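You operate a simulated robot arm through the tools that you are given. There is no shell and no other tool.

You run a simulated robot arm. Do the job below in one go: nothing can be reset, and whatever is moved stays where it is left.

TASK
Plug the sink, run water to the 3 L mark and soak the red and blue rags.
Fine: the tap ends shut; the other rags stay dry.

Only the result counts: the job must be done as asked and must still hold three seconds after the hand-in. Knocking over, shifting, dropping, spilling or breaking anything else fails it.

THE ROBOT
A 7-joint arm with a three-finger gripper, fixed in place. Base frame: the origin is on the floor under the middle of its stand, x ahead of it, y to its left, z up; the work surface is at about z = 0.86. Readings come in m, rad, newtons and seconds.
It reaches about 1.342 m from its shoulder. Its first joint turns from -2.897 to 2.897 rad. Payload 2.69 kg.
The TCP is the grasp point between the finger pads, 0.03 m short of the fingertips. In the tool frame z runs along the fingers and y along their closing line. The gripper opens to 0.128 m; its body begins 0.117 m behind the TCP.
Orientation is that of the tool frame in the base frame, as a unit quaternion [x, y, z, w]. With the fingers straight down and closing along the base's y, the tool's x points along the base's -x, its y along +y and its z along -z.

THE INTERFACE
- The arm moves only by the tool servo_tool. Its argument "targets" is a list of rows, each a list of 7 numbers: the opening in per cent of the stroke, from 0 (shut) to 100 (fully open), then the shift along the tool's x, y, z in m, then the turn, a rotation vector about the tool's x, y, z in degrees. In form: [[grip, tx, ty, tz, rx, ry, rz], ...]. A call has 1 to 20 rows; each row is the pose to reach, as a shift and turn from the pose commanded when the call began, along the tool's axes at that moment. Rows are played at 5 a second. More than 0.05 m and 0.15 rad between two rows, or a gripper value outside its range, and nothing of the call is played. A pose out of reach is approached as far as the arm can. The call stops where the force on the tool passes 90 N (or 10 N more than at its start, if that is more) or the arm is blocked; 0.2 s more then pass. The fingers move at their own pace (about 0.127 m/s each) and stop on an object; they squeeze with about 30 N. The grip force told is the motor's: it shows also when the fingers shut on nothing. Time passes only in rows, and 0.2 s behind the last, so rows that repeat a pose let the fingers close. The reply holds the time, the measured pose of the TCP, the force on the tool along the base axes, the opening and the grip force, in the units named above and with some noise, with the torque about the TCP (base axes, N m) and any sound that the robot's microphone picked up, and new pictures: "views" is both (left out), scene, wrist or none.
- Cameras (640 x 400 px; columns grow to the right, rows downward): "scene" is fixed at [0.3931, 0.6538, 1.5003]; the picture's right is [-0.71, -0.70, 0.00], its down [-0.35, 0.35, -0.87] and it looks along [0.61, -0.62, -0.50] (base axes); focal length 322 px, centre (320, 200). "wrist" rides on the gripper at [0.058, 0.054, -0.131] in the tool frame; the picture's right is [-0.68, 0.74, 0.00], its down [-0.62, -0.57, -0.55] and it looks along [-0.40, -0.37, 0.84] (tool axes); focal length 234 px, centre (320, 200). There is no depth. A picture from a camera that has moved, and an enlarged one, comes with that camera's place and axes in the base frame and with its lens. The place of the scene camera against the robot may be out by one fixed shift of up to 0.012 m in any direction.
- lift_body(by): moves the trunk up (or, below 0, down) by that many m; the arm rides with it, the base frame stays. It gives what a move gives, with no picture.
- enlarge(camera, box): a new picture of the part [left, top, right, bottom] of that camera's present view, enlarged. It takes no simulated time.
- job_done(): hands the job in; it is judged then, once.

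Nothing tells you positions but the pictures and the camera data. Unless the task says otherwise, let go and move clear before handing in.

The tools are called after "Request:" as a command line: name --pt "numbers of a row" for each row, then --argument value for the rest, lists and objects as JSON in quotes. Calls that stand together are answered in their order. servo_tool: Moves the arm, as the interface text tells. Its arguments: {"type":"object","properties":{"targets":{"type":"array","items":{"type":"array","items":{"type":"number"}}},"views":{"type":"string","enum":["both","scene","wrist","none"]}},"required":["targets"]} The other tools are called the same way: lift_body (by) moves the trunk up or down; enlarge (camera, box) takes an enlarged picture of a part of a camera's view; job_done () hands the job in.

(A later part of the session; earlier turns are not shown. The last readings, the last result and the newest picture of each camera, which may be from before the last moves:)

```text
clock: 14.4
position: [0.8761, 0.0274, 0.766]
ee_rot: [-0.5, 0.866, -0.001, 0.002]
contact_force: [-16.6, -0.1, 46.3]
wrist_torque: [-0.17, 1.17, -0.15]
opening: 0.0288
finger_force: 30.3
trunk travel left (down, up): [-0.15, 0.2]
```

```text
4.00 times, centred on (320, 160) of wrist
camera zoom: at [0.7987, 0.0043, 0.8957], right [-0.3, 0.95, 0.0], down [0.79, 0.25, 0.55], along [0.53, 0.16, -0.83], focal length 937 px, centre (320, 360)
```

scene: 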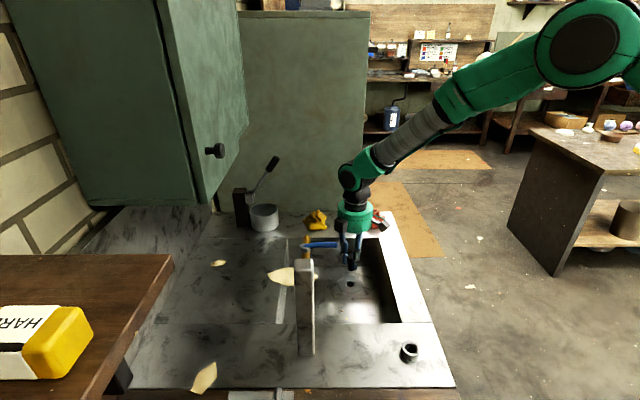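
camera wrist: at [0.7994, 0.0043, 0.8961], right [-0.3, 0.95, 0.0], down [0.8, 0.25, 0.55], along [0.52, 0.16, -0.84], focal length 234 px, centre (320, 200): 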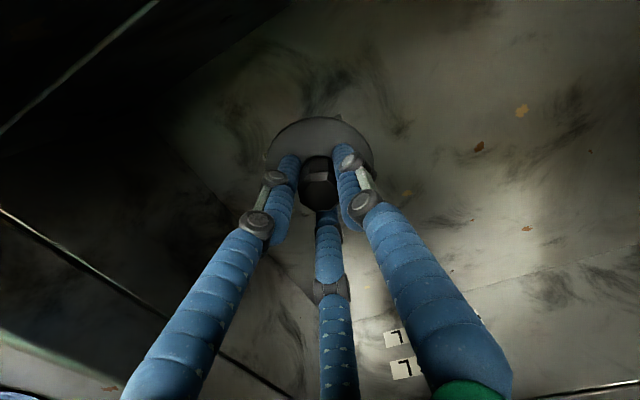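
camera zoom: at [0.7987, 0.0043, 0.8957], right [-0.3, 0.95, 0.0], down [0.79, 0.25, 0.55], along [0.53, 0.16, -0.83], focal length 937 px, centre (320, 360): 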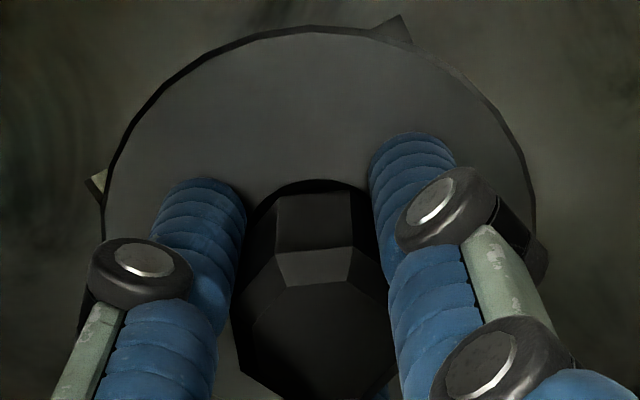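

It has bottomed out, with a firm 46 N at z = 0.765. I'm easing off, opening the fingers moderately, and backing up to inspect the plug.

Request:
servo_tool --pt "0 0 0 -0.004 0 0 0" --pt "10 0 0 -0.004 0 0 0" --pt "30 0 0 -0.004 0 0 0" --pt "50 0 0 -0.004 0 0 0" --pt "55 0 0 -0.004 0 0 0" --pt "55 0 0 -0.02 0 0 0" --pt "55 0 0 -0.05 0 0 0" --pt "55 0 0 -0.08 0 0 0" --pt "55 0 0 -0.08 0 0 0" --views "wrist"

Request:
enlarge --camera "wrist" --box '[260, 80, 380, 200]'

Request:
enlarge --camera "scene" --box '[320, 240, 390, 310]'

```text
clock: 16.4
position: [0.8768, 0.0304, 0.842]
ee_rot: [-0.5, 0.866, 0.001, 0.001]
contact_force: [0.3, 0.4, 0.2]
wrist_torque: [-0.02, -0.06, -0.01]
opening: 0.0703
finger_force: 0.0
trunk travel left (down, up): [-0.15, 0.2]
camera wrist: at [0.8001, 0.0058, 0.9728], right [-0.3, 0.95, 0.0], down [0.8, 0.25, 0.55], along [0.52, 0.16, -0.84], focal length 234 px, centre (320, 200)
```

wrist: 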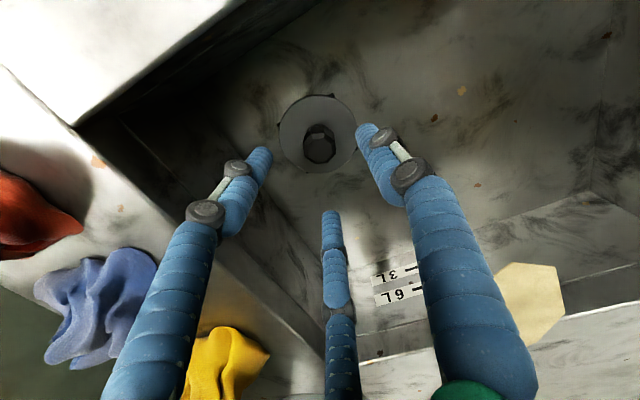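

```text
3.33 times, centred on (320, 140) of wrist
camera zoom: at [0.8001, 0.0058, 0.9728], right [-0.3, 0.95, 0.0], down [0.8, 0.25, 0.55], along [0.52, 0.16, -0.84], focal length 781 px, centre (320, 400)
```

zoom: 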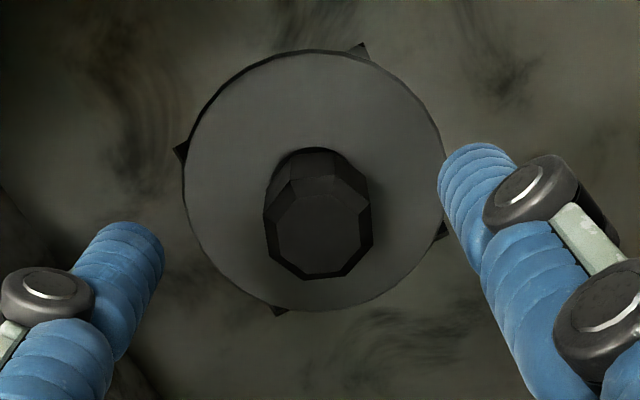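

```text
5.71 times, centred on (355, 275) of scene
camera zoom: at [0.3931, 0.6538, 1.5003], right [-0.71, -0.7, 0.0], down [-0.35, 0.35, -0.87], along [0.61, -0.62, -0.5], focal length 1842 px, centre (120, -229)
```

zoom: 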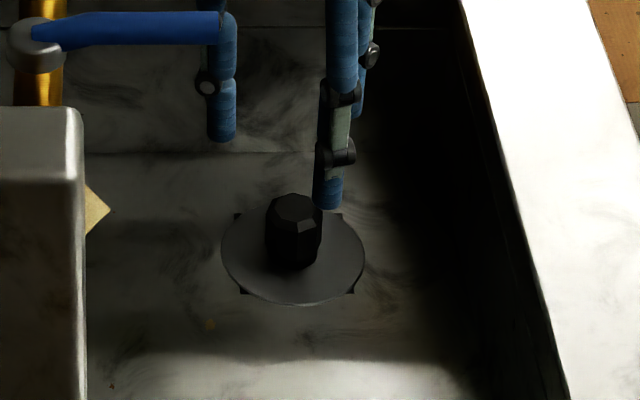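

The plug stands upright in the drain hole. To be sure it is fully seated, I'll close the fingers and press gently on its top.

Request:
servo_tool --pt "30 0 0 0 0 0 0" --pt "5 0 0 0 0 0 0" --pt "5 0 0 0.01 0 0 0" --pt "5 0 0 0.02 0 0 0" --pt "5 0 0 0.03 0 0 0" --pt "5 0 0 0.036 0 0 0" --pt "5 0 0 0.036 0 0 0" --views "none"

```text
clock: 18.0
position: [0.8773, 0.0292, 0.8048]
ee_rot: [-0.5, 0.866, 0.0, 0.0]
contact_force: [-0.4, -0.8, -0.5]
wrist_torque: [0.0, -0.01, -0.01]
opening: 0.0065
finger_force: 0.0
trunk travel left (down, up): [-0.15, 0.2]
```

Request:
servo_tool --pt "5 0 0 0.003 0 0 0" --pt "5 0 0 0.006 0 0 0" --pt "5 0 0 0.009 0 0 0" --pt "5 0 0 0.009 0 0 0" --views "wrist"

Request:
enlarge --camera "wrist" --box '[260, 110, 380, 210]'

Request:
enlarge --camera "scene" --box '[320, 240, 390, 310]'

```text
clock: 19.0
position: [0.8762, 0.0286, 0.797]
ee_rot: [-0.5, 0.866, -0.001, 0.002]
contact_force: [-3.4, -1.5, 12.3]
wrist_torque: [-0.05, 0.12, -0.01]
opening: 0.0065
finger_force: 0.0
trunk travel left (down, up): [-0.15, 0.2]
camera wrist: at [0.7998, 0.005, 0.9276], right [-0.3, 0.95, 0.0], down [0.8, 0.25, 0.55], along [0.53, 0.16, -0.83], focal length 234 px, centre (320, 200)
```

wrist: 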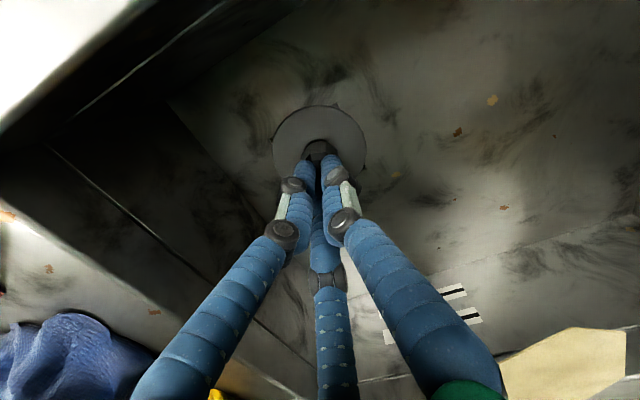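

```text
4.00 times, centred on (320, 160) of wrist
camera zoom: at [0.7998, 0.005, 0.9276], right [-0.3, 0.95, 0.0], down [0.8, 0.25, 0.55], along [0.53, 0.16, -0.83], focal length 937 px, centre (320, 360)
```

zoom: 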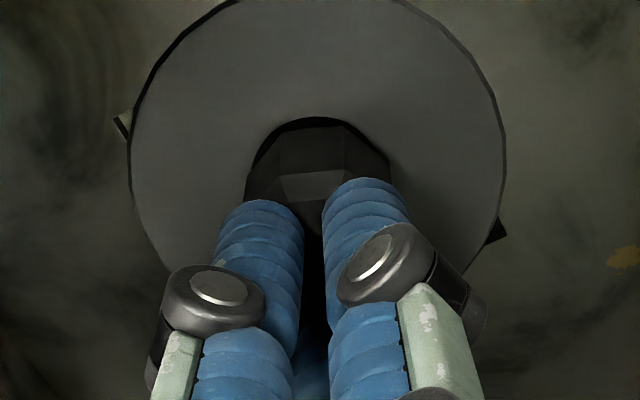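

```text
5.71 times, centred on (355, 275) of scene
camera zoom: at [0.3931, 0.6538, 1.5003], right [-0.71, -0.7, 0.0], down [-0.35, 0.35, -0.87], along [0.61, -0.62, -0.5], focal length 1842 px, centre (120, -229)
```

zoom: 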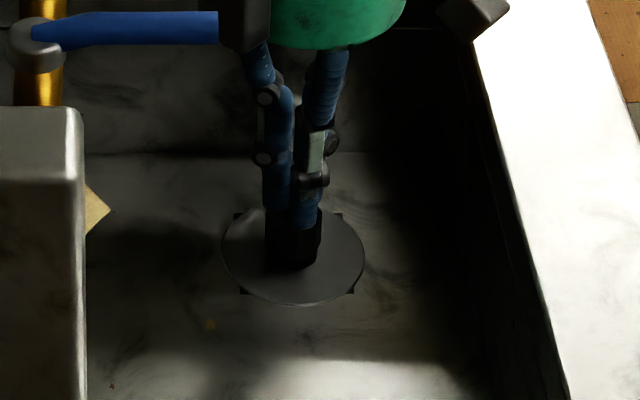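

Contact came at a knob-top height of about 0.767, which fits a seated plug. I'm pressing a bit harder to confirm it doesn't sink further.

Request:
servo_tool --pt "5 0 0 0.002 0 0 0" --pt "5 0 0 0.004 0 0 0" --pt "5 0 0 0.004 0 0 0" --views "none"

```text
clock: 19.8
position: [0.8774, 0.0282, 0.7969]
ee_rot: [-0.5, 0.866, -0.001, 0.003]
contact_force: [-5.4, 2.9, 45.9]
wrist_torque: [0.16, 0.36, 0.04]
opening: 0.0061
finger_force: 0.1
trunk travel left (down, up): [-0.15, 0.2]
```

The plug is rigidly seated. I'm raising the hand straight up out of the sink before moving over to the tap lever.

Request:
servo_tool --pt "5 0 0 -0.03 0 0 0" --pt "5 0 0 -0.075 0 0 0" --pt "5 0 0 -0.12 0 0 0" --pt "5 0 0 -0.165 0 0 0" --pt "5 0 0 -0.21 0 0 0" --pt "5 0 0 -0.255 0 0 0" --pt "5 0 0 -0.3 0 0 0" --pt "5 0 0 -0.345 0 0 0" --pt "5 0 0 -0.39 0 0 0" --pt "5 0 0 -0.43 0 0 0" --pt "5 0 0 -0.43 0 0 0" --views "both"

Request:
enlarge --camera "wrist" --box '[260, 100, 380, 200]'

Request:
enlarge --camera "scene" --box '[280, 200, 420, 320]'

```text
clock: 22.2
position: [0.8774, 0.0296, 1.2236]
ee_rot: [-0.499, 0.866, 0.0, 0.0]
contact_force: [0.1, -0.7, 0.9]
wrist_torque: [-0.02, -0.01, -0.02]
opening: 0.0065
finger_force: 0.1
trunk travel left (down, up): [-0.15, 0.2]
camera wrist: at [0.7993, 0.0059, 1.3538], right [-0.3, 0.95, 0.0], down [0.8, 0.25, 0.55], along [0.52, 0.16, -0.84], focal length 234 px, centre (320, 200)
```

scene: 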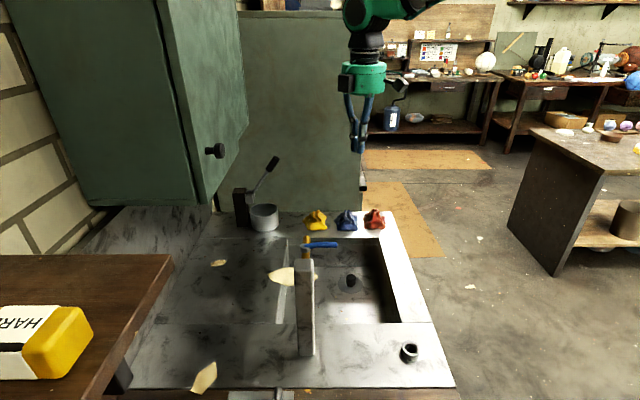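
wrist: 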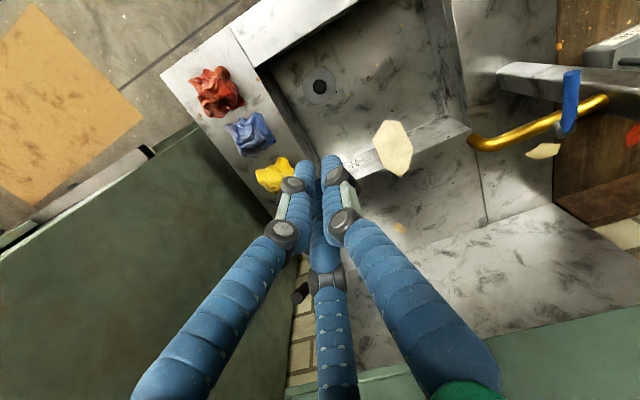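

```text
4.00 times, centred on (320, 150) of wrist
camera zoom: at [0.7993, 0.0059, 1.3538], right [-0.3, 0.95, 0.0], down [0.8, 0.25, 0.55], along [0.52, 0.16, -0.84], focal length 937 px, centre (320, 400)
```

zoom: 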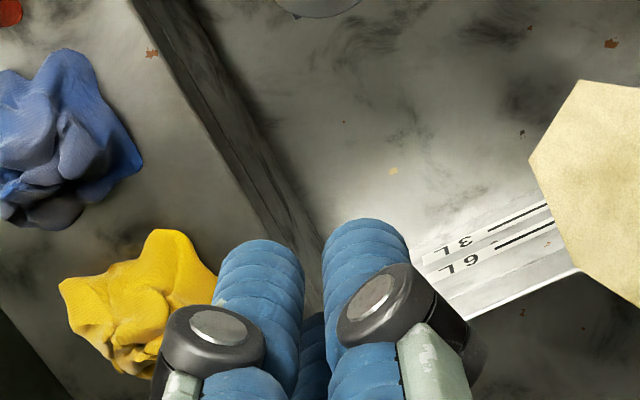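

```text
3.33 times, centred on (350, 260) of scene
camera zoom: at [0.3931, 0.6538, 1.5003], right [-0.71, -0.7, 0.0], down [-0.35, 0.35, -0.87], along [0.61, -0.62, -0.5], focal length 1074 px, centre (220, 0)
```

zoom: 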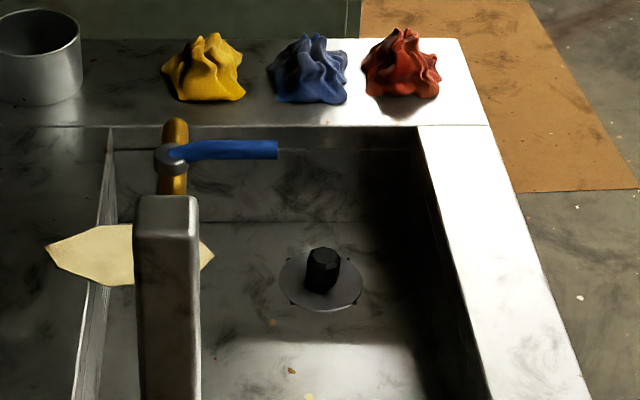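

The plug stands seated in the drain. From the labels I place the 3L line at z ≈ 0.763 and the 6L line at 0.793. I'm zooming on the tap from this new viewpoint to pin down the lever.

Request:
enlarge --camera "wrist" --box '[460, 50, 640, 170]'

Request:
enlarge --camera "scene" --box '[280, 220, 350, 290]'

```text
3.33 times, centred on (550, 110) of wrist
camera zoom: at [0.7993, 0.0059, 1.3538], right [-0.3, 0.95, 0.0], down [0.8, 0.25, 0.55], along [0.52, 0.16, -0.84], focal length 781 px, centre (-447, 500)
```

zoom: 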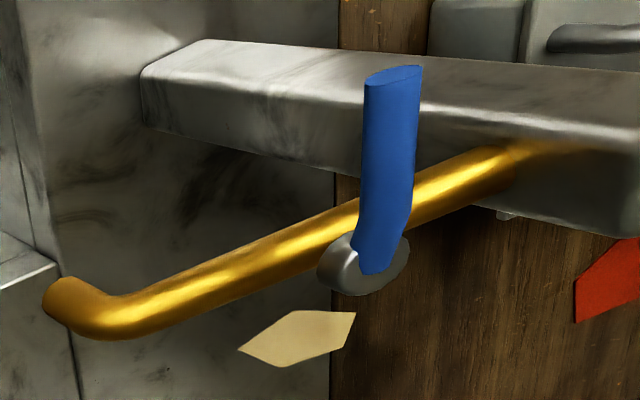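

```text
5.71 times, centred on (315, 255) of scene
camera zoom: at [0.3931, 0.6538, 1.5003], right [-0.71, -0.7, 0.0], down [-0.35, 0.35, -0.87], along [0.61, -0.62, -0.5], focal length 1842 px, centre (349, -114)
```

zoom: 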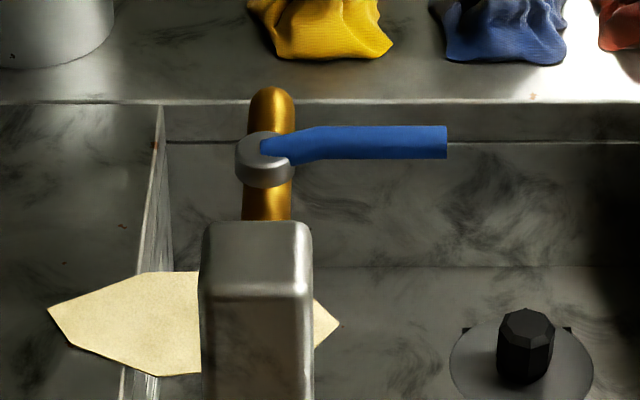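

The lever runs from its pivot at about (0.789, 0.299) to its tip at (0.746, 0.252), at z ≈ 1.087. I'll cage it with two fingers astride and the third beyond the tip, so I can turn it either way. I'm moving above it now.

Request:
servo_tool --pt "35 -0.02255 0.0372 0 0 0 7.083" --pt "35 -0.0451 0.0744 0 0 0 14.167" --pt "35 -0.06765 0.1116 0 0 0 21.25" --pt "35 -0.0902 0.1488 0 0 0 28.333" --pt "35 -0.11275 0.186 0 0 0 35.417" --pt "35 -0.1353 0.2232 0 0 0 42.5" --pt "35 -0.1353 0.2232 0 0 0 42.5" --views "both"

Request:
enlarge --camera "wrist" --box '[260, 80, 400, 200]'

Request:
enlarge --camera "scene" --box '[270, 150, 400, 280]'

```text
clock: 23.8
position: [0.7491, 0.258, 1.2232]
ee_rot: [-0.152, 0.988, 0.0, 0.0]
contact_force: [-0.6, 0.9, -0.5]
wrist_torque: [-0.08, 0.0, 0.0]
opening: 0.0449
finger_force: 0.2
trunk travel left (down, up): [-0.15, 0.2]
camera wrist: at [0.6768, 0.2915, 1.3528], right [0.42, 0.91, 0.0], down [0.76, -0.35, 0.55], along [0.5, -0.23, -0.84], focal length 234 px, centre (320, 200)
```

scene: 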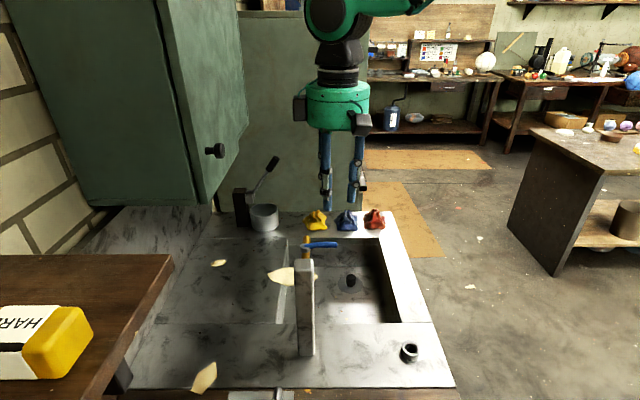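
wrist: 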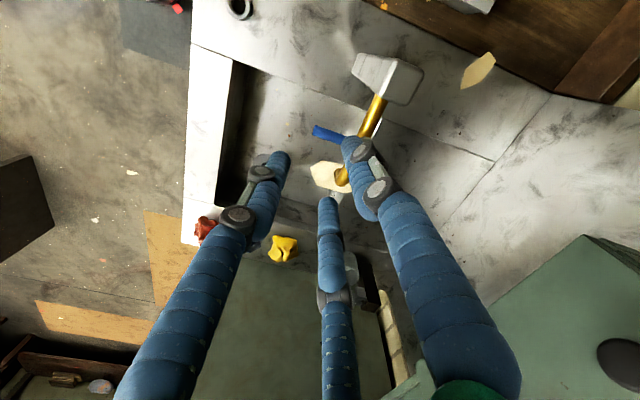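

```text
3.33 times, centred on (330, 140) of wrist
camera zoom: at [0.6768, 0.2915, 1.3528], right [0.42, 0.91, 0.0], down [0.76, -0.35, 0.55], along [0.5, -0.23, -0.84], focal length 781 px, centre (287, 400)
```

zoom: 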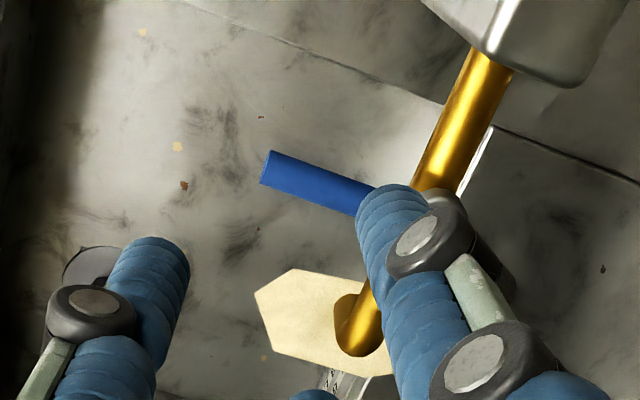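

```text
3.08 times, centred on (335, 215) of scene
camera zoom: at [0.3931, 0.6538, 1.5003], right [-0.71, -0.7, 0.0], down [-0.35, 0.35, -0.87], along [0.61, -0.62, -0.5], focal length 992 px, centre (274, 154)
```

zoom: 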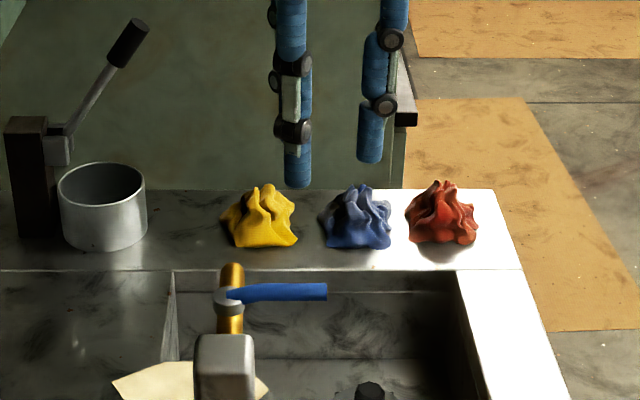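

My projected lever tip matches the picture to within 2 mm. I'm lowering the cage over the lever with the tips just reaching its underside.

Request:
servo_tool --pt "35 0 0 0.04 0 0 0" --pt "35 0 0 0.075 0 0 0" --pt "35 0 0 0.1 0 0 0" --pt "35 0 0 0.113 0 0 0" --pt "35 0 0 0.113 0 0 0" --views "both"

Request:
enlarge --camera "wrist" --box '[260, 110, 400, 230]'

Request:
enlarge --camera "scene" --box '[280, 200, 370, 280]'

```text
clock: 25.0
position: [0.7495, 0.2572, 1.1085]
ee_rot: [-0.152, 0.988, 0.0, 0.0]
contact_force: [-0.1, 0.3, -0.9]
wrist_torque: [-0.01, -0.01, -0.03]
opening: 0.0448
finger_force: 0.1
trunk travel left (down, up): [-0.15, 0.2]
camera wrist: at [0.6776, 0.291, 1.2394], right [0.42, 0.91, 0.0], down [0.76, -0.35, 0.55], along [0.5, -0.23, -0.84], focal length 234 px, centre (320, 200)
```

scene: 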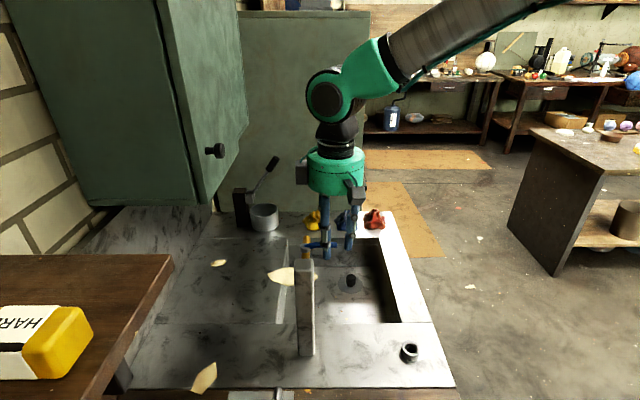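
wrist: 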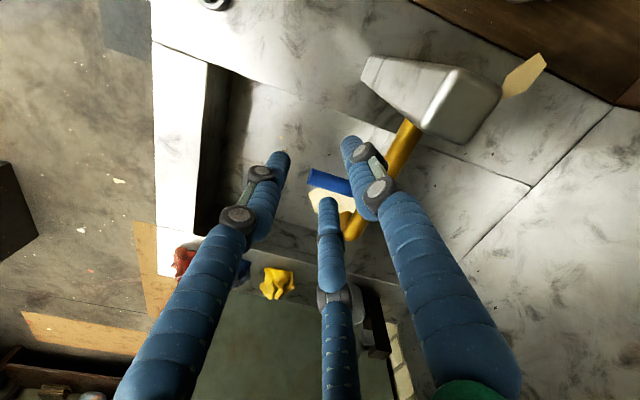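

```text
3.33 times, centred on (330, 170) of wrist
camera zoom: at [0.6776, 0.291, 1.2394], right [0.42, 0.91, 0.0], down [0.76, -0.35, 0.55], along [0.5, -0.23, -0.84], focal length 781 px, centre (287, 300)
```

zoom: 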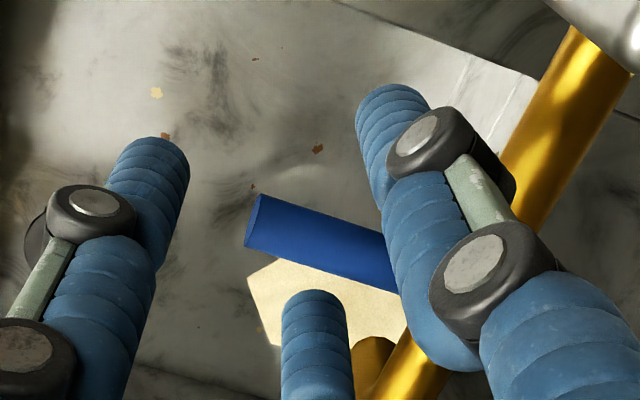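

```text
5.00 times, centred on (325, 240) of scene
camera zoom: at [0.3931, 0.6538, 1.5003], right [-0.71, -0.7, 0.0], down [-0.35, 0.35, -0.87], along [0.61, -0.62, -0.5], focal length 1612 px, centre (295, 0)
```

zoom: 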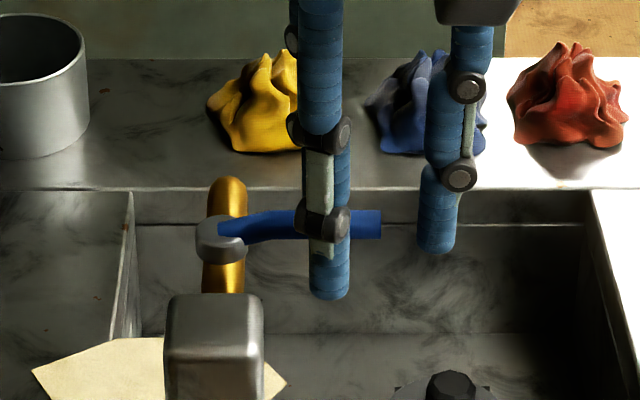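

The lever is caged, with one finger either side and the third beyond its tip. I'm tightening the cage a little and testing a small turn toward the spout direction while watching force and sound.

Request:
servo_tool --pt "25 0 0 0 0 0 0" --pt "25 -0.00439 -0.00663 0 0 0 -8" --pt "25 -0.00966 -0.01259 0 0 0 -16" --pt "25 -0.00966 -0.01259 0 0 0 -16" --views "wrist"

Request:
enlarge --camera "wrist" --box '[260, 110, 400, 230]'

Request:
enlarge --camera "scene" --box '[280, 200, 370, 280]'

```text
clock: 26.0
position: [0.7636, 0.2482, 1.1084]
ee_rot: [-0.289, 0.957, 0.0, 0.0]
contact_force: [-0.6, 0.5, 0.0]
wrist_torque: [0.01, 0.01, -0.03]
opening: 0.0326
finger_force: 0.4
trunk travel left (down, up): [-0.15, 0.2]
camera wrist: at [0.6841, 0.2604, 1.2391], right [0.16, 0.99, 0.0], down [0.83, -0.13, 0.55], along [0.54, -0.09, -0.84], focal length 234 px, centre (320, 200)
```

wrist: 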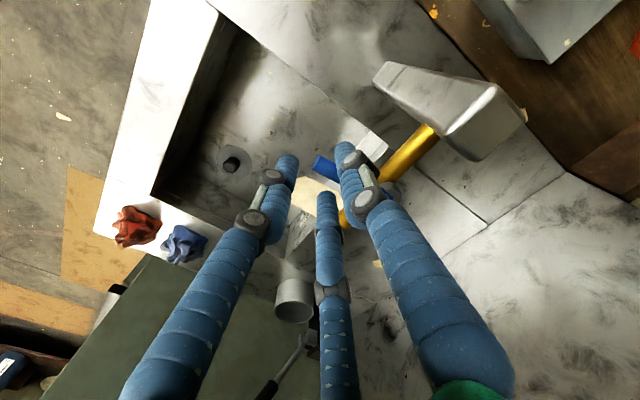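

```text
3.33 times, centred on (330, 170) of wrist
camera zoom: at [0.6841, 0.2604, 1.2391], right [0.16, 0.99, 0.0], down [0.83, -0.13, 0.55], along [0.54, -0.09, -0.84], focal length 781 px, centre (287, 300)
```

zoom: 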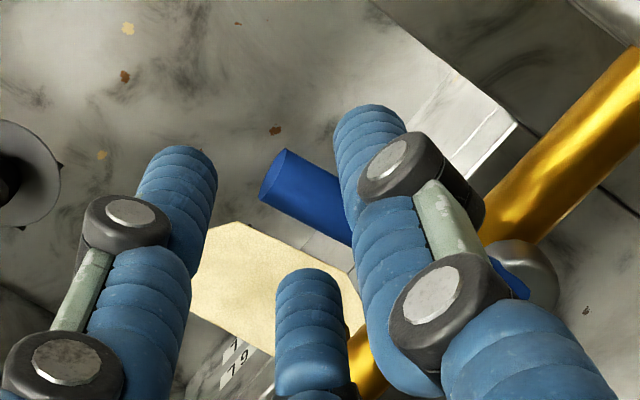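

```text
5.00 times, centred on (325, 240) of scene
camera zoom: at [0.3931, 0.6538, 1.5003], right [-0.71, -0.7, 0.0], down [-0.35, 0.35, -0.87], along [0.61, -0.62, -0.5], focal length 1612 px, centre (295, 0)
```

zoom: 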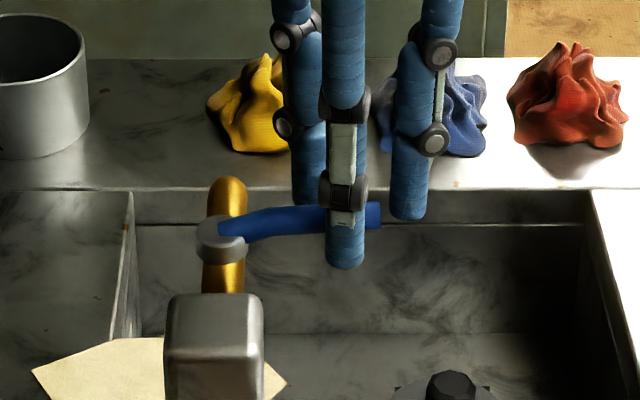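

The lever moves freely toward the spout direction with almost no force. I'm continuing in small steps and checking for water.

Request:
servo_tool --pt "25 -0.00439 -0.00663 0 0 0 -8" --pt "25 -0.00966 -0.01259 0 0 0 -16" --views "scene"

Request:
enlarge --camera "scene" --box '[270, 210, 390, 310]'

Request:
enlarge --camera "wrist" --box '[240, 100, 420, 250]'

```text
clock: 26.6
position: [0.778, 0.2425, 1.1072]
ee_rot: [-0.419, 0.908, 0.0, 0.001]
contact_force: [-0.3, 0.2, 0.4]
wrist_torque: [-0.01, 0.0, -0.04]
opening: 0.0322
finger_force: 0.1
trunk travel left (down, up): [-0.15, 0.2]
```

scene: 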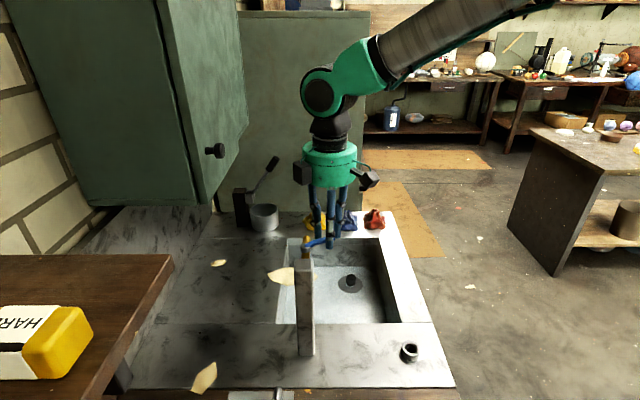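

```text
4.00 times, centred on (330, 260) of scene
camera zoom: at [0.3931, 0.6538, 1.5003], right [-0.71, -0.7, 0.0], down [-0.35, 0.35, -0.87], along [0.61, -0.62, -0.5], focal length 1289 px, centre (280, -40)
```

zoom: 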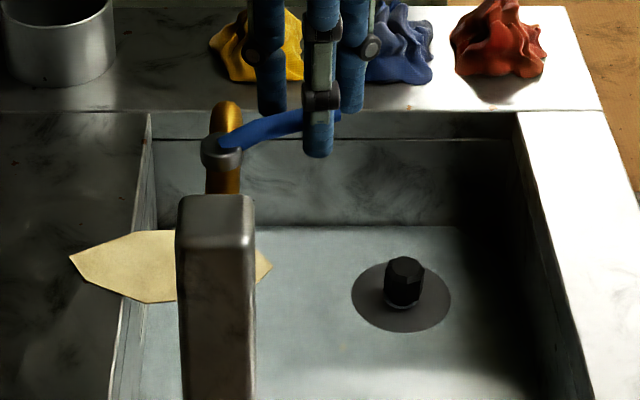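

```text
2.67 times, centred on (330, 175) of wrist
camera zoom: at [0.6991, 0.2331, 1.2388], right [-0.12, 0.99, 0.0], down [0.83, 0.1, 0.55], along [0.54, 0.07, -0.84], focal length 624 px, centre (293, 267)
```

zoom: 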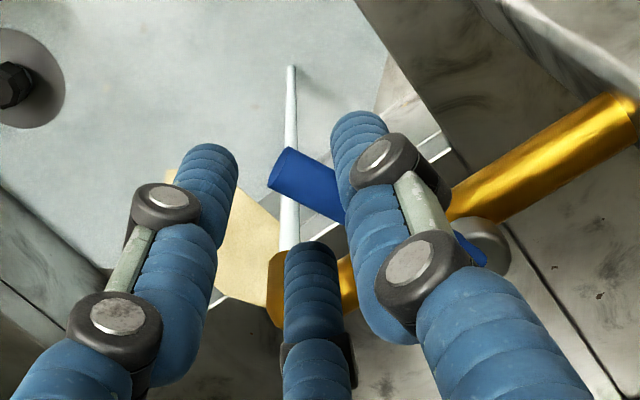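

Water is running in a thin stream with the lever about a quarter open, and a film already covers the sink floor. I'll hold here for about 2 s and measure the rise.

Request:
enlarge --camera "scene" --box '[330, 245, 390, 275]'

Request:
servo_tool --pt "25 0 0 0 0 0 0" --pt "25 0 0 0 0 0 0" --pt "25 0 0 0 0 0 0" --pt "25 0 0 0 0 0 0" --pt "25 0 0 0 0 0 0" --pt "25 0 0 0 0 0 0" --pt "25 0 0 0 0 0 0" --pt "25 0 0 0 0 0 0" --pt "25 0 0 0 0 0 0" --views "both"

Request:
enlarge --camera "scene" --box '[330, 245, 390, 275]'

```text
10.67 times, centred on (360, 260) of scene
camera zoom: at [0.3931, 0.6538, 1.5003], right [-0.71, -0.7, 0.0], down [-0.35, 0.35, -0.87], along [0.61, -0.62, -0.5], focal length 3438 px, centre (-107, -440)
```

zoom: 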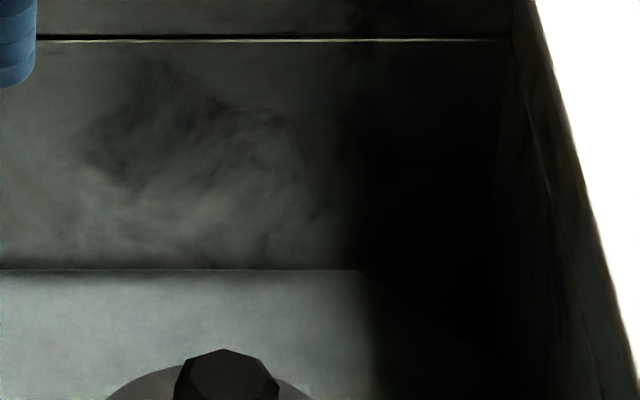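

```text
clock: 28.6
position: [0.7787, 0.243, 1.1088]
ee_rot: [-0.419, 0.908, 0.001, 0.0]
contact_force: [-0.6, 0.2, -0.7]
wrist_torque: [-0.03, -0.01, 0.03]
opening: 0.0319
finger_force: 0.1
trunk travel left (down, up): [-0.15, 0.2]
camera wrist: at [0.699, 0.2335, 1.239], right [-0.12, 0.99, 0.0], down [0.83, 0.1, 0.55], along [0.54, 0.07, -0.84], focal length 234 px, centre (320, 200)
```

scene: 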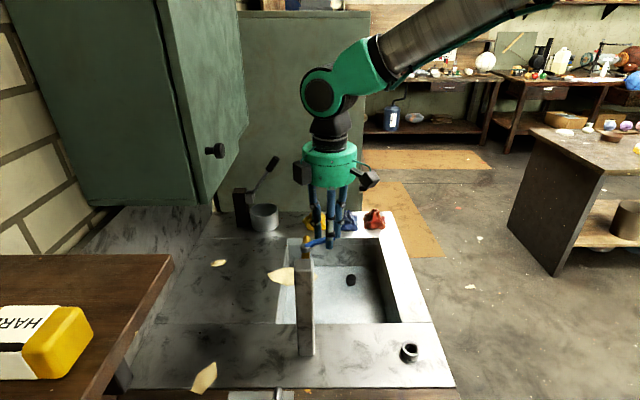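
wrist: 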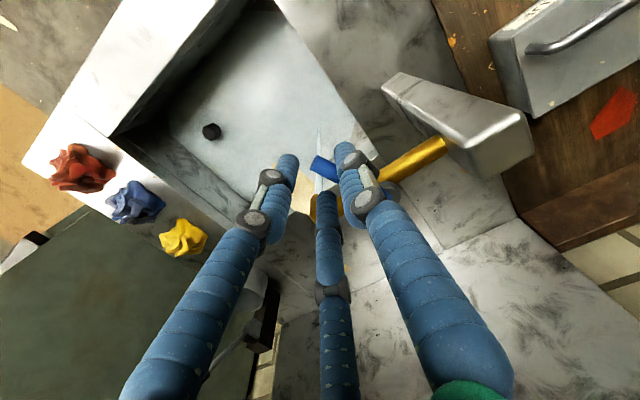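

```text
10.67 times, centred on (360, 260) of scene
camera zoom: at [0.3931, 0.6538, 1.5003], right [-0.71, -0.7, 0.0], down [-0.35, 0.35, -0.87], along [0.61, -0.62, -0.5], focal length 3438 px, centre (-107, -440)
```

zoom: 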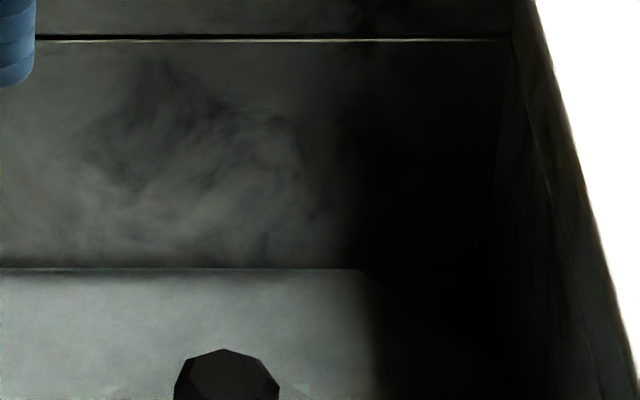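

The rise is very slow here, roughly 0.1 L so far. By my geometry the 3 L level corresponds to about row 200 in this zoom, against 268 now. I'm opening further.

Request:
servo_tool --pt "25 -0.00439 -0.00663 0 0 0 -8" --pt "25 -0.00966 -0.01259 0 0 0 -16" --pt "25 -0.00966 -0.01259 0 0 0 -16" --pt "25 -0.00966 -0.01259 0 0 0 -16" --pt "25 -0.00966 -0.01259 0 0 0 -16" --views "wrist"

Request:
enlarge --camera "scene" --box '[330, 245, 390, 275]'

Request:
enlarge --camera "scene" --box '[280, 200, 370, 280]'

```text
clock: 29.8
position: [0.7942, 0.2428, 1.1086]
ee_rot: [-0.542, 0.841, 0.0, 0.0]
contact_force: [-0.3, -0.2, 0.1]
wrist_torque: [0.02, -0.02, 0.04]
opening: 0.032
finger_force: 0.1
trunk travel left (down, up): [-0.15, 0.2]
camera wrist: at [0.7201, 0.2112, 1.2397], right [-0.39, 0.92, 0.0], down [0.77, 0.33, 0.55], along [0.51, 0.21, -0.84], focal length 234 px, centre (320, 200)
```

wrist: 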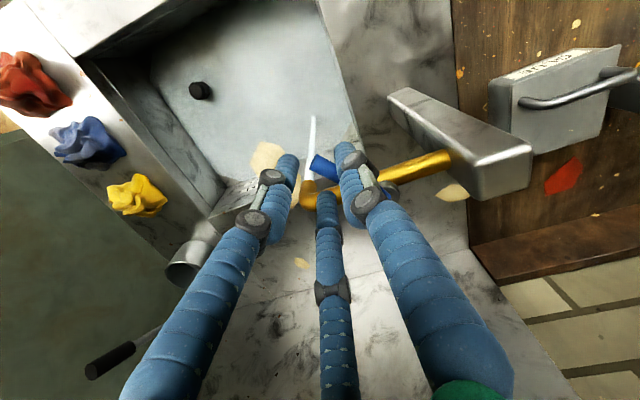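

```text
10.67 times, centred on (360, 260) of scene
camera zoom: at [0.3931, 0.6538, 1.5003], right [-0.71, -0.7, 0.0], down [-0.35, 0.35, -0.87], along [0.61, -0.62, -0.5], focal length 3438 px, centre (-107, -440)
```

zoom: 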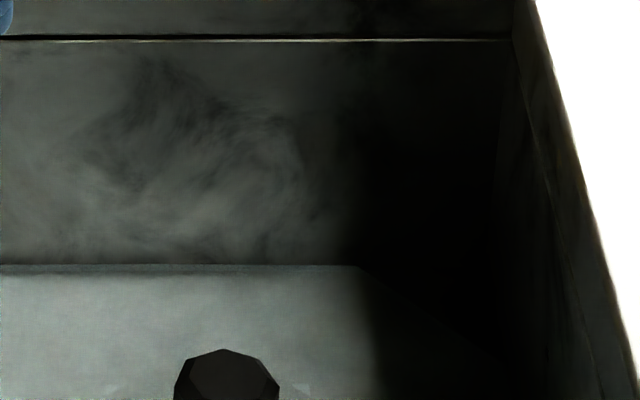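

```text
5.00 times, centred on (325, 240) of scene
camera zoom: at [0.3931, 0.6538, 1.5003], right [-0.71, -0.7, 0.0], down [-0.35, 0.35, -0.87], along [0.61, -0.62, -0.5], focal length 1612 px, centre (295, 0)
```

zoom: 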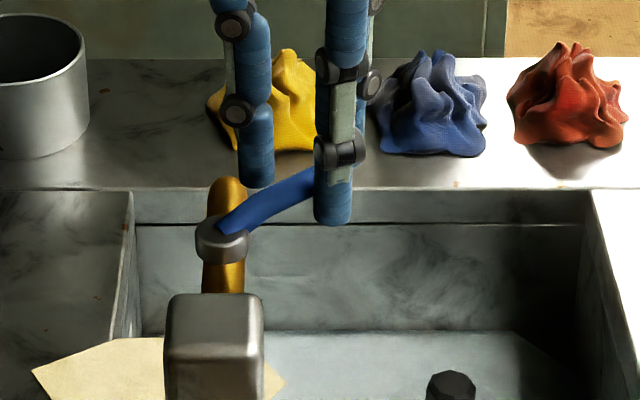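

The flow is roughly 0.1 L/s now, with the level near row 265. I'll open a bit more and hold for a few seconds, measuring again.

Request:
servo_tool --pt "25 -0.00439 -0.00663 0 0 0 -8" --pt "25 -0.00966 -0.01259 0 0 0 -16" --pt "25 -0.00966 -0.01259 0 0 0 -16" --pt "25 -0.00966 -0.01259 0 0 0 -16" --pt "25 -0.00966 -0.01259 0 0 0 -16" --pt "25 -0.00966 -0.01259 0 0 0 -16" --pt "25 -0.00966 -0.01259 0 0 0 -16" --pt "25 -0.00966 -0.01259 0 0 0 -16" --pt "25 -0.00966 -0.01259 0 0 0 -16" --views "wrist"

Request:
enlarge --camera "scene" --box '[330, 245, 390, 275]'

Request:
enlarge --camera "wrist" --box '[180, 90, 380, 230]'

```text
clock: 31.8
position: [0.8085, 0.2466, 1.1088]
ee_rot: [-0.653, 0.757, 0.0, 0.0]
contact_force: [-0.2, 0.2, -0.7]
wrist_torque: [-0.01, 0.0, 0.0]
opening: 0.0318
finger_force: 0.1
trunk travel left (down, up): [-0.15, 0.2]
camera wrist: at [0.7465, 0.1959, 1.2392], right [-0.63, 0.78, 0.0], down [0.65, 0.53, 0.55], along [0.43, 0.34, -0.84], focal length 234 px, centre (320, 200)
```

wrist: 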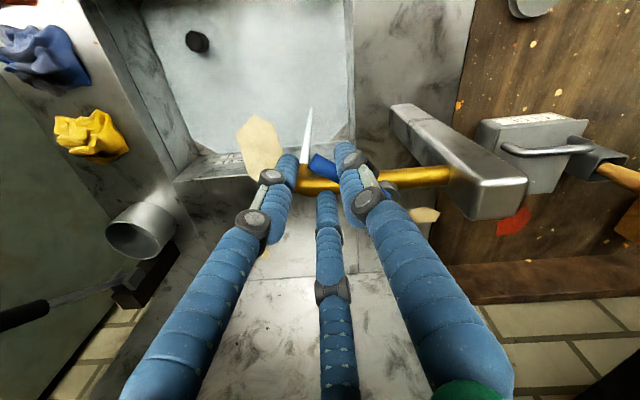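

```text
10.67 times, centred on (360, 260) of scene
camera zoom: at [0.3931, 0.6538, 1.5003], right [-0.71, -0.7, 0.0], down [-0.35, 0.35, -0.87], along [0.61, -0.62, -0.5], focal length 3438 px, centre (-107, -440)
```

zoom: 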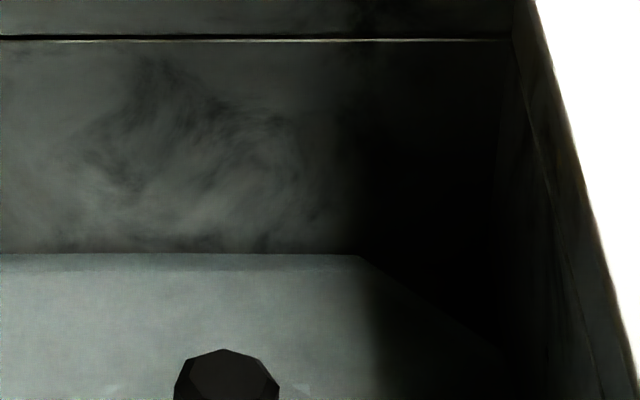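

```text
2.86 times, centred on (280, 160) of wrist
camera zoom: at [0.7465, 0.1959, 1.2392], right [-0.63, 0.78, 0.0], down [0.65, 0.53, 0.55], along [0.43, 0.34, -0.84], focal length 669 px, centre (434, 314)
```

zoom: 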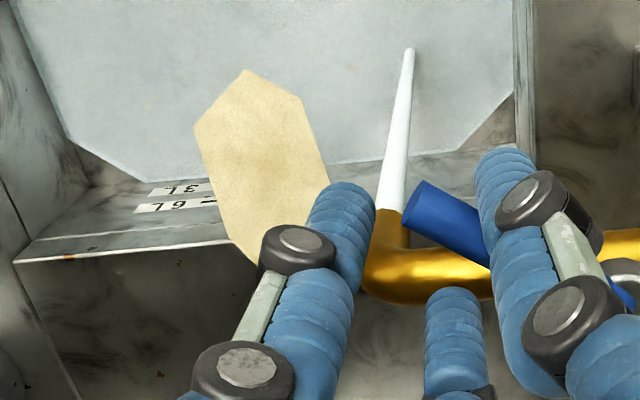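

The level is about 0.75 L and rising around 0.26 L/s, and I can see the 3L label in the wrist view. I'm holding for about 3 s more.

Request:
servo_tool --pt "25 0 0 0 0 0 0" --pt "25 0 0 0 0 0 0" --pt "25 0 0 0 0 0 0" --pt "25 0 0 0 0 0 0" --pt "25 0 0 0 0 0 0" --pt "25 0 0 0 0 0 0" --pt "25 0 0 0 0 0 0" --pt "25 0 0 0 0 0 0" --pt "25 0 0 0 0 0 0" --pt "25 0 0 0 0 0 0" --pt "25 0 0 0 0 0 0" --pt "25 0 0 0 0 0 0" --pt "25 0 0 0 0 0 0" --pt "25 0 0 0 0 0 0" --views "wrist"

Request:
enlarge --camera "scene" --box '[330, 245, 390, 275]'

Request:
enlarge --camera "wrist" --box '[200, 130, 280, 180]'

```text
clock: 34.8
position: [0.8095, 0.2459, 1.1083]
ee_rot: [-0.653, 0.757, 0.0, -0.001]
contact_force: [0.1, -0.5, 0.3]
wrist_torque: [0.01, -0.01, 0.03]
opening: 0.0323
finger_force: 0.0
trunk travel left (down, up): [-0.15, 0.2]
camera wrist: at [0.7465, 0.1959, 1.2392], right [-0.63, 0.78, 0.0], down [0.65, 0.53, 0.55], along [0.43, 0.34, -0.84], focal length 234 px, centre (320, 200)
```

wrist: 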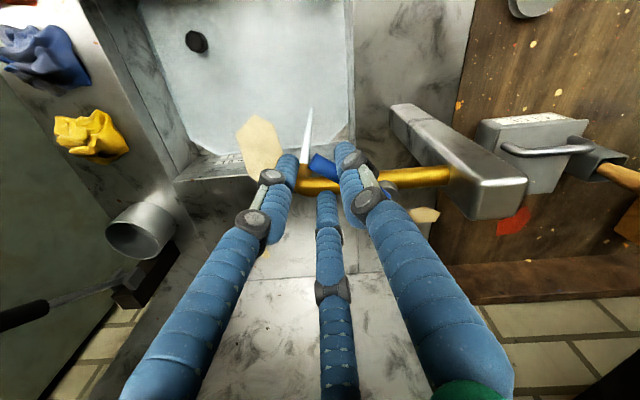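

```text
10.67 times, centred on (360, 260) of scene
camera zoom: at [0.3931, 0.6538, 1.5003], right [-0.71, -0.7, 0.0], down [-0.35, 0.35, -0.87], along [0.61, -0.62, -0.5], focal length 3438 px, centre (-107, -440)
```

zoom: 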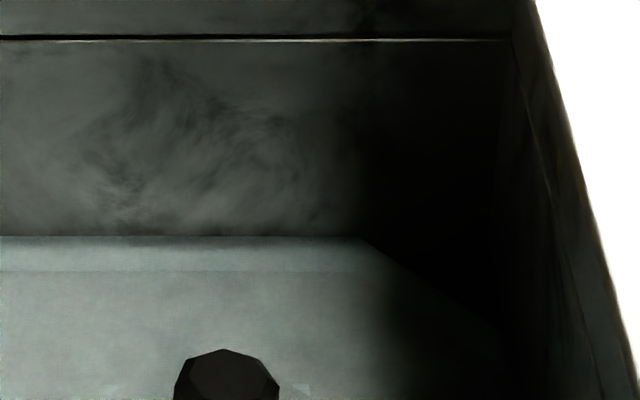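

```text
8.00 times, centred on (240, 155) of wrist
camera zoom: at [0.7465, 0.1959, 1.2392], right [-0.63, 0.78, 0.0], down [0.65, 0.53, 0.55], along [0.43, 0.34, -0.84], focal length 1873 px, centre (960, 560)
```

zoom: 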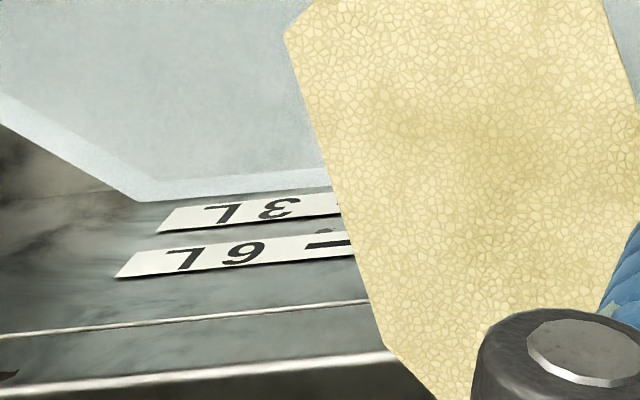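

The level is now at about 1.5 L, rising steadily at 0.24 L/s, with the waterline just below the 3L label. I'm holding for about 4 s more, then I'll check and close early.

Request:
servo_tool --pt "25 0 0 0 0 0 0" --pt "25 0 0 0 0 0 0" --pt "25 0 0 0 0 0 0" --pt "25 0 0 0 0 0 0" --pt "25 0 0 0 0 0 0" --pt "25 0 0 0 0 0 0" --pt "25 0 0 0 0 0 0" --pt "25 0 0 0 0 0 0" --pt "25 0 0 0 0 0 0" --pt "25 0 0 0 0 0 0" --pt "25 0 0 0 0 0 0" --pt "25 0 0 0 0 0 0" --pt "25 0 0 0 0 0 0" --pt "25 0 0 0 0 0 0" --pt "25 0 0 0 0 0 0" --pt "25 0 0 0 0 0 0" --pt "25 0 0 0 0 0 0" --pt "25 0 0 0 0 0 0" --views "none"

Request:
enlarge --camera "scene" --box '[330, 245, 390, 275]'

Request:
enlarge --camera "wrist" --box '[200, 130, 280, 180]'

```text
clock: 38.6
position: [0.8092, 0.2466, 1.1083]
ee_rot: [-0.653, 0.758, 0.0, 0.0]
contact_force: [0.0, 0.0, 0.0]
wrist_torque: [0.01, 0.01, -0.02]
opening: 0.0321
finger_force: 0.0
trunk travel left (down, up): [-0.15, 0.2]
```

```text
10.67 times, centred on (360, 260) of scene
camera zoom: at [0.3931, 0.6538, 1.5003], right [-0.71, -0.7, 0.0], down [-0.35, 0.35, -0.87], along [0.61, -0.62, -0.5], focal length 3438 px, centre (-107, -440)
```

zoom: 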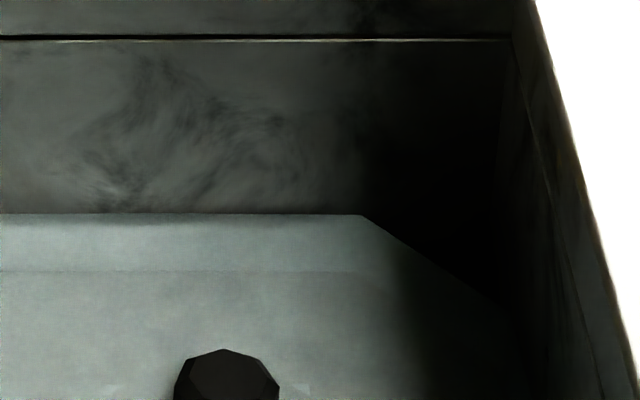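

```text
8.00 times, centred on (240, 155) of wrist
camera zoom: at [0.7465, 0.1959, 1.2392], right [-0.63, 0.78, 0.0], down [0.65, 0.53, 0.55], along [0.43, 0.34, -0.84], focal length 1873 px, centre (960, 560)
```

zoom: 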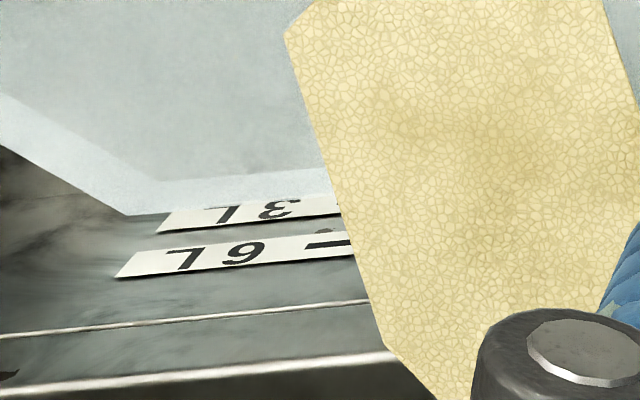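

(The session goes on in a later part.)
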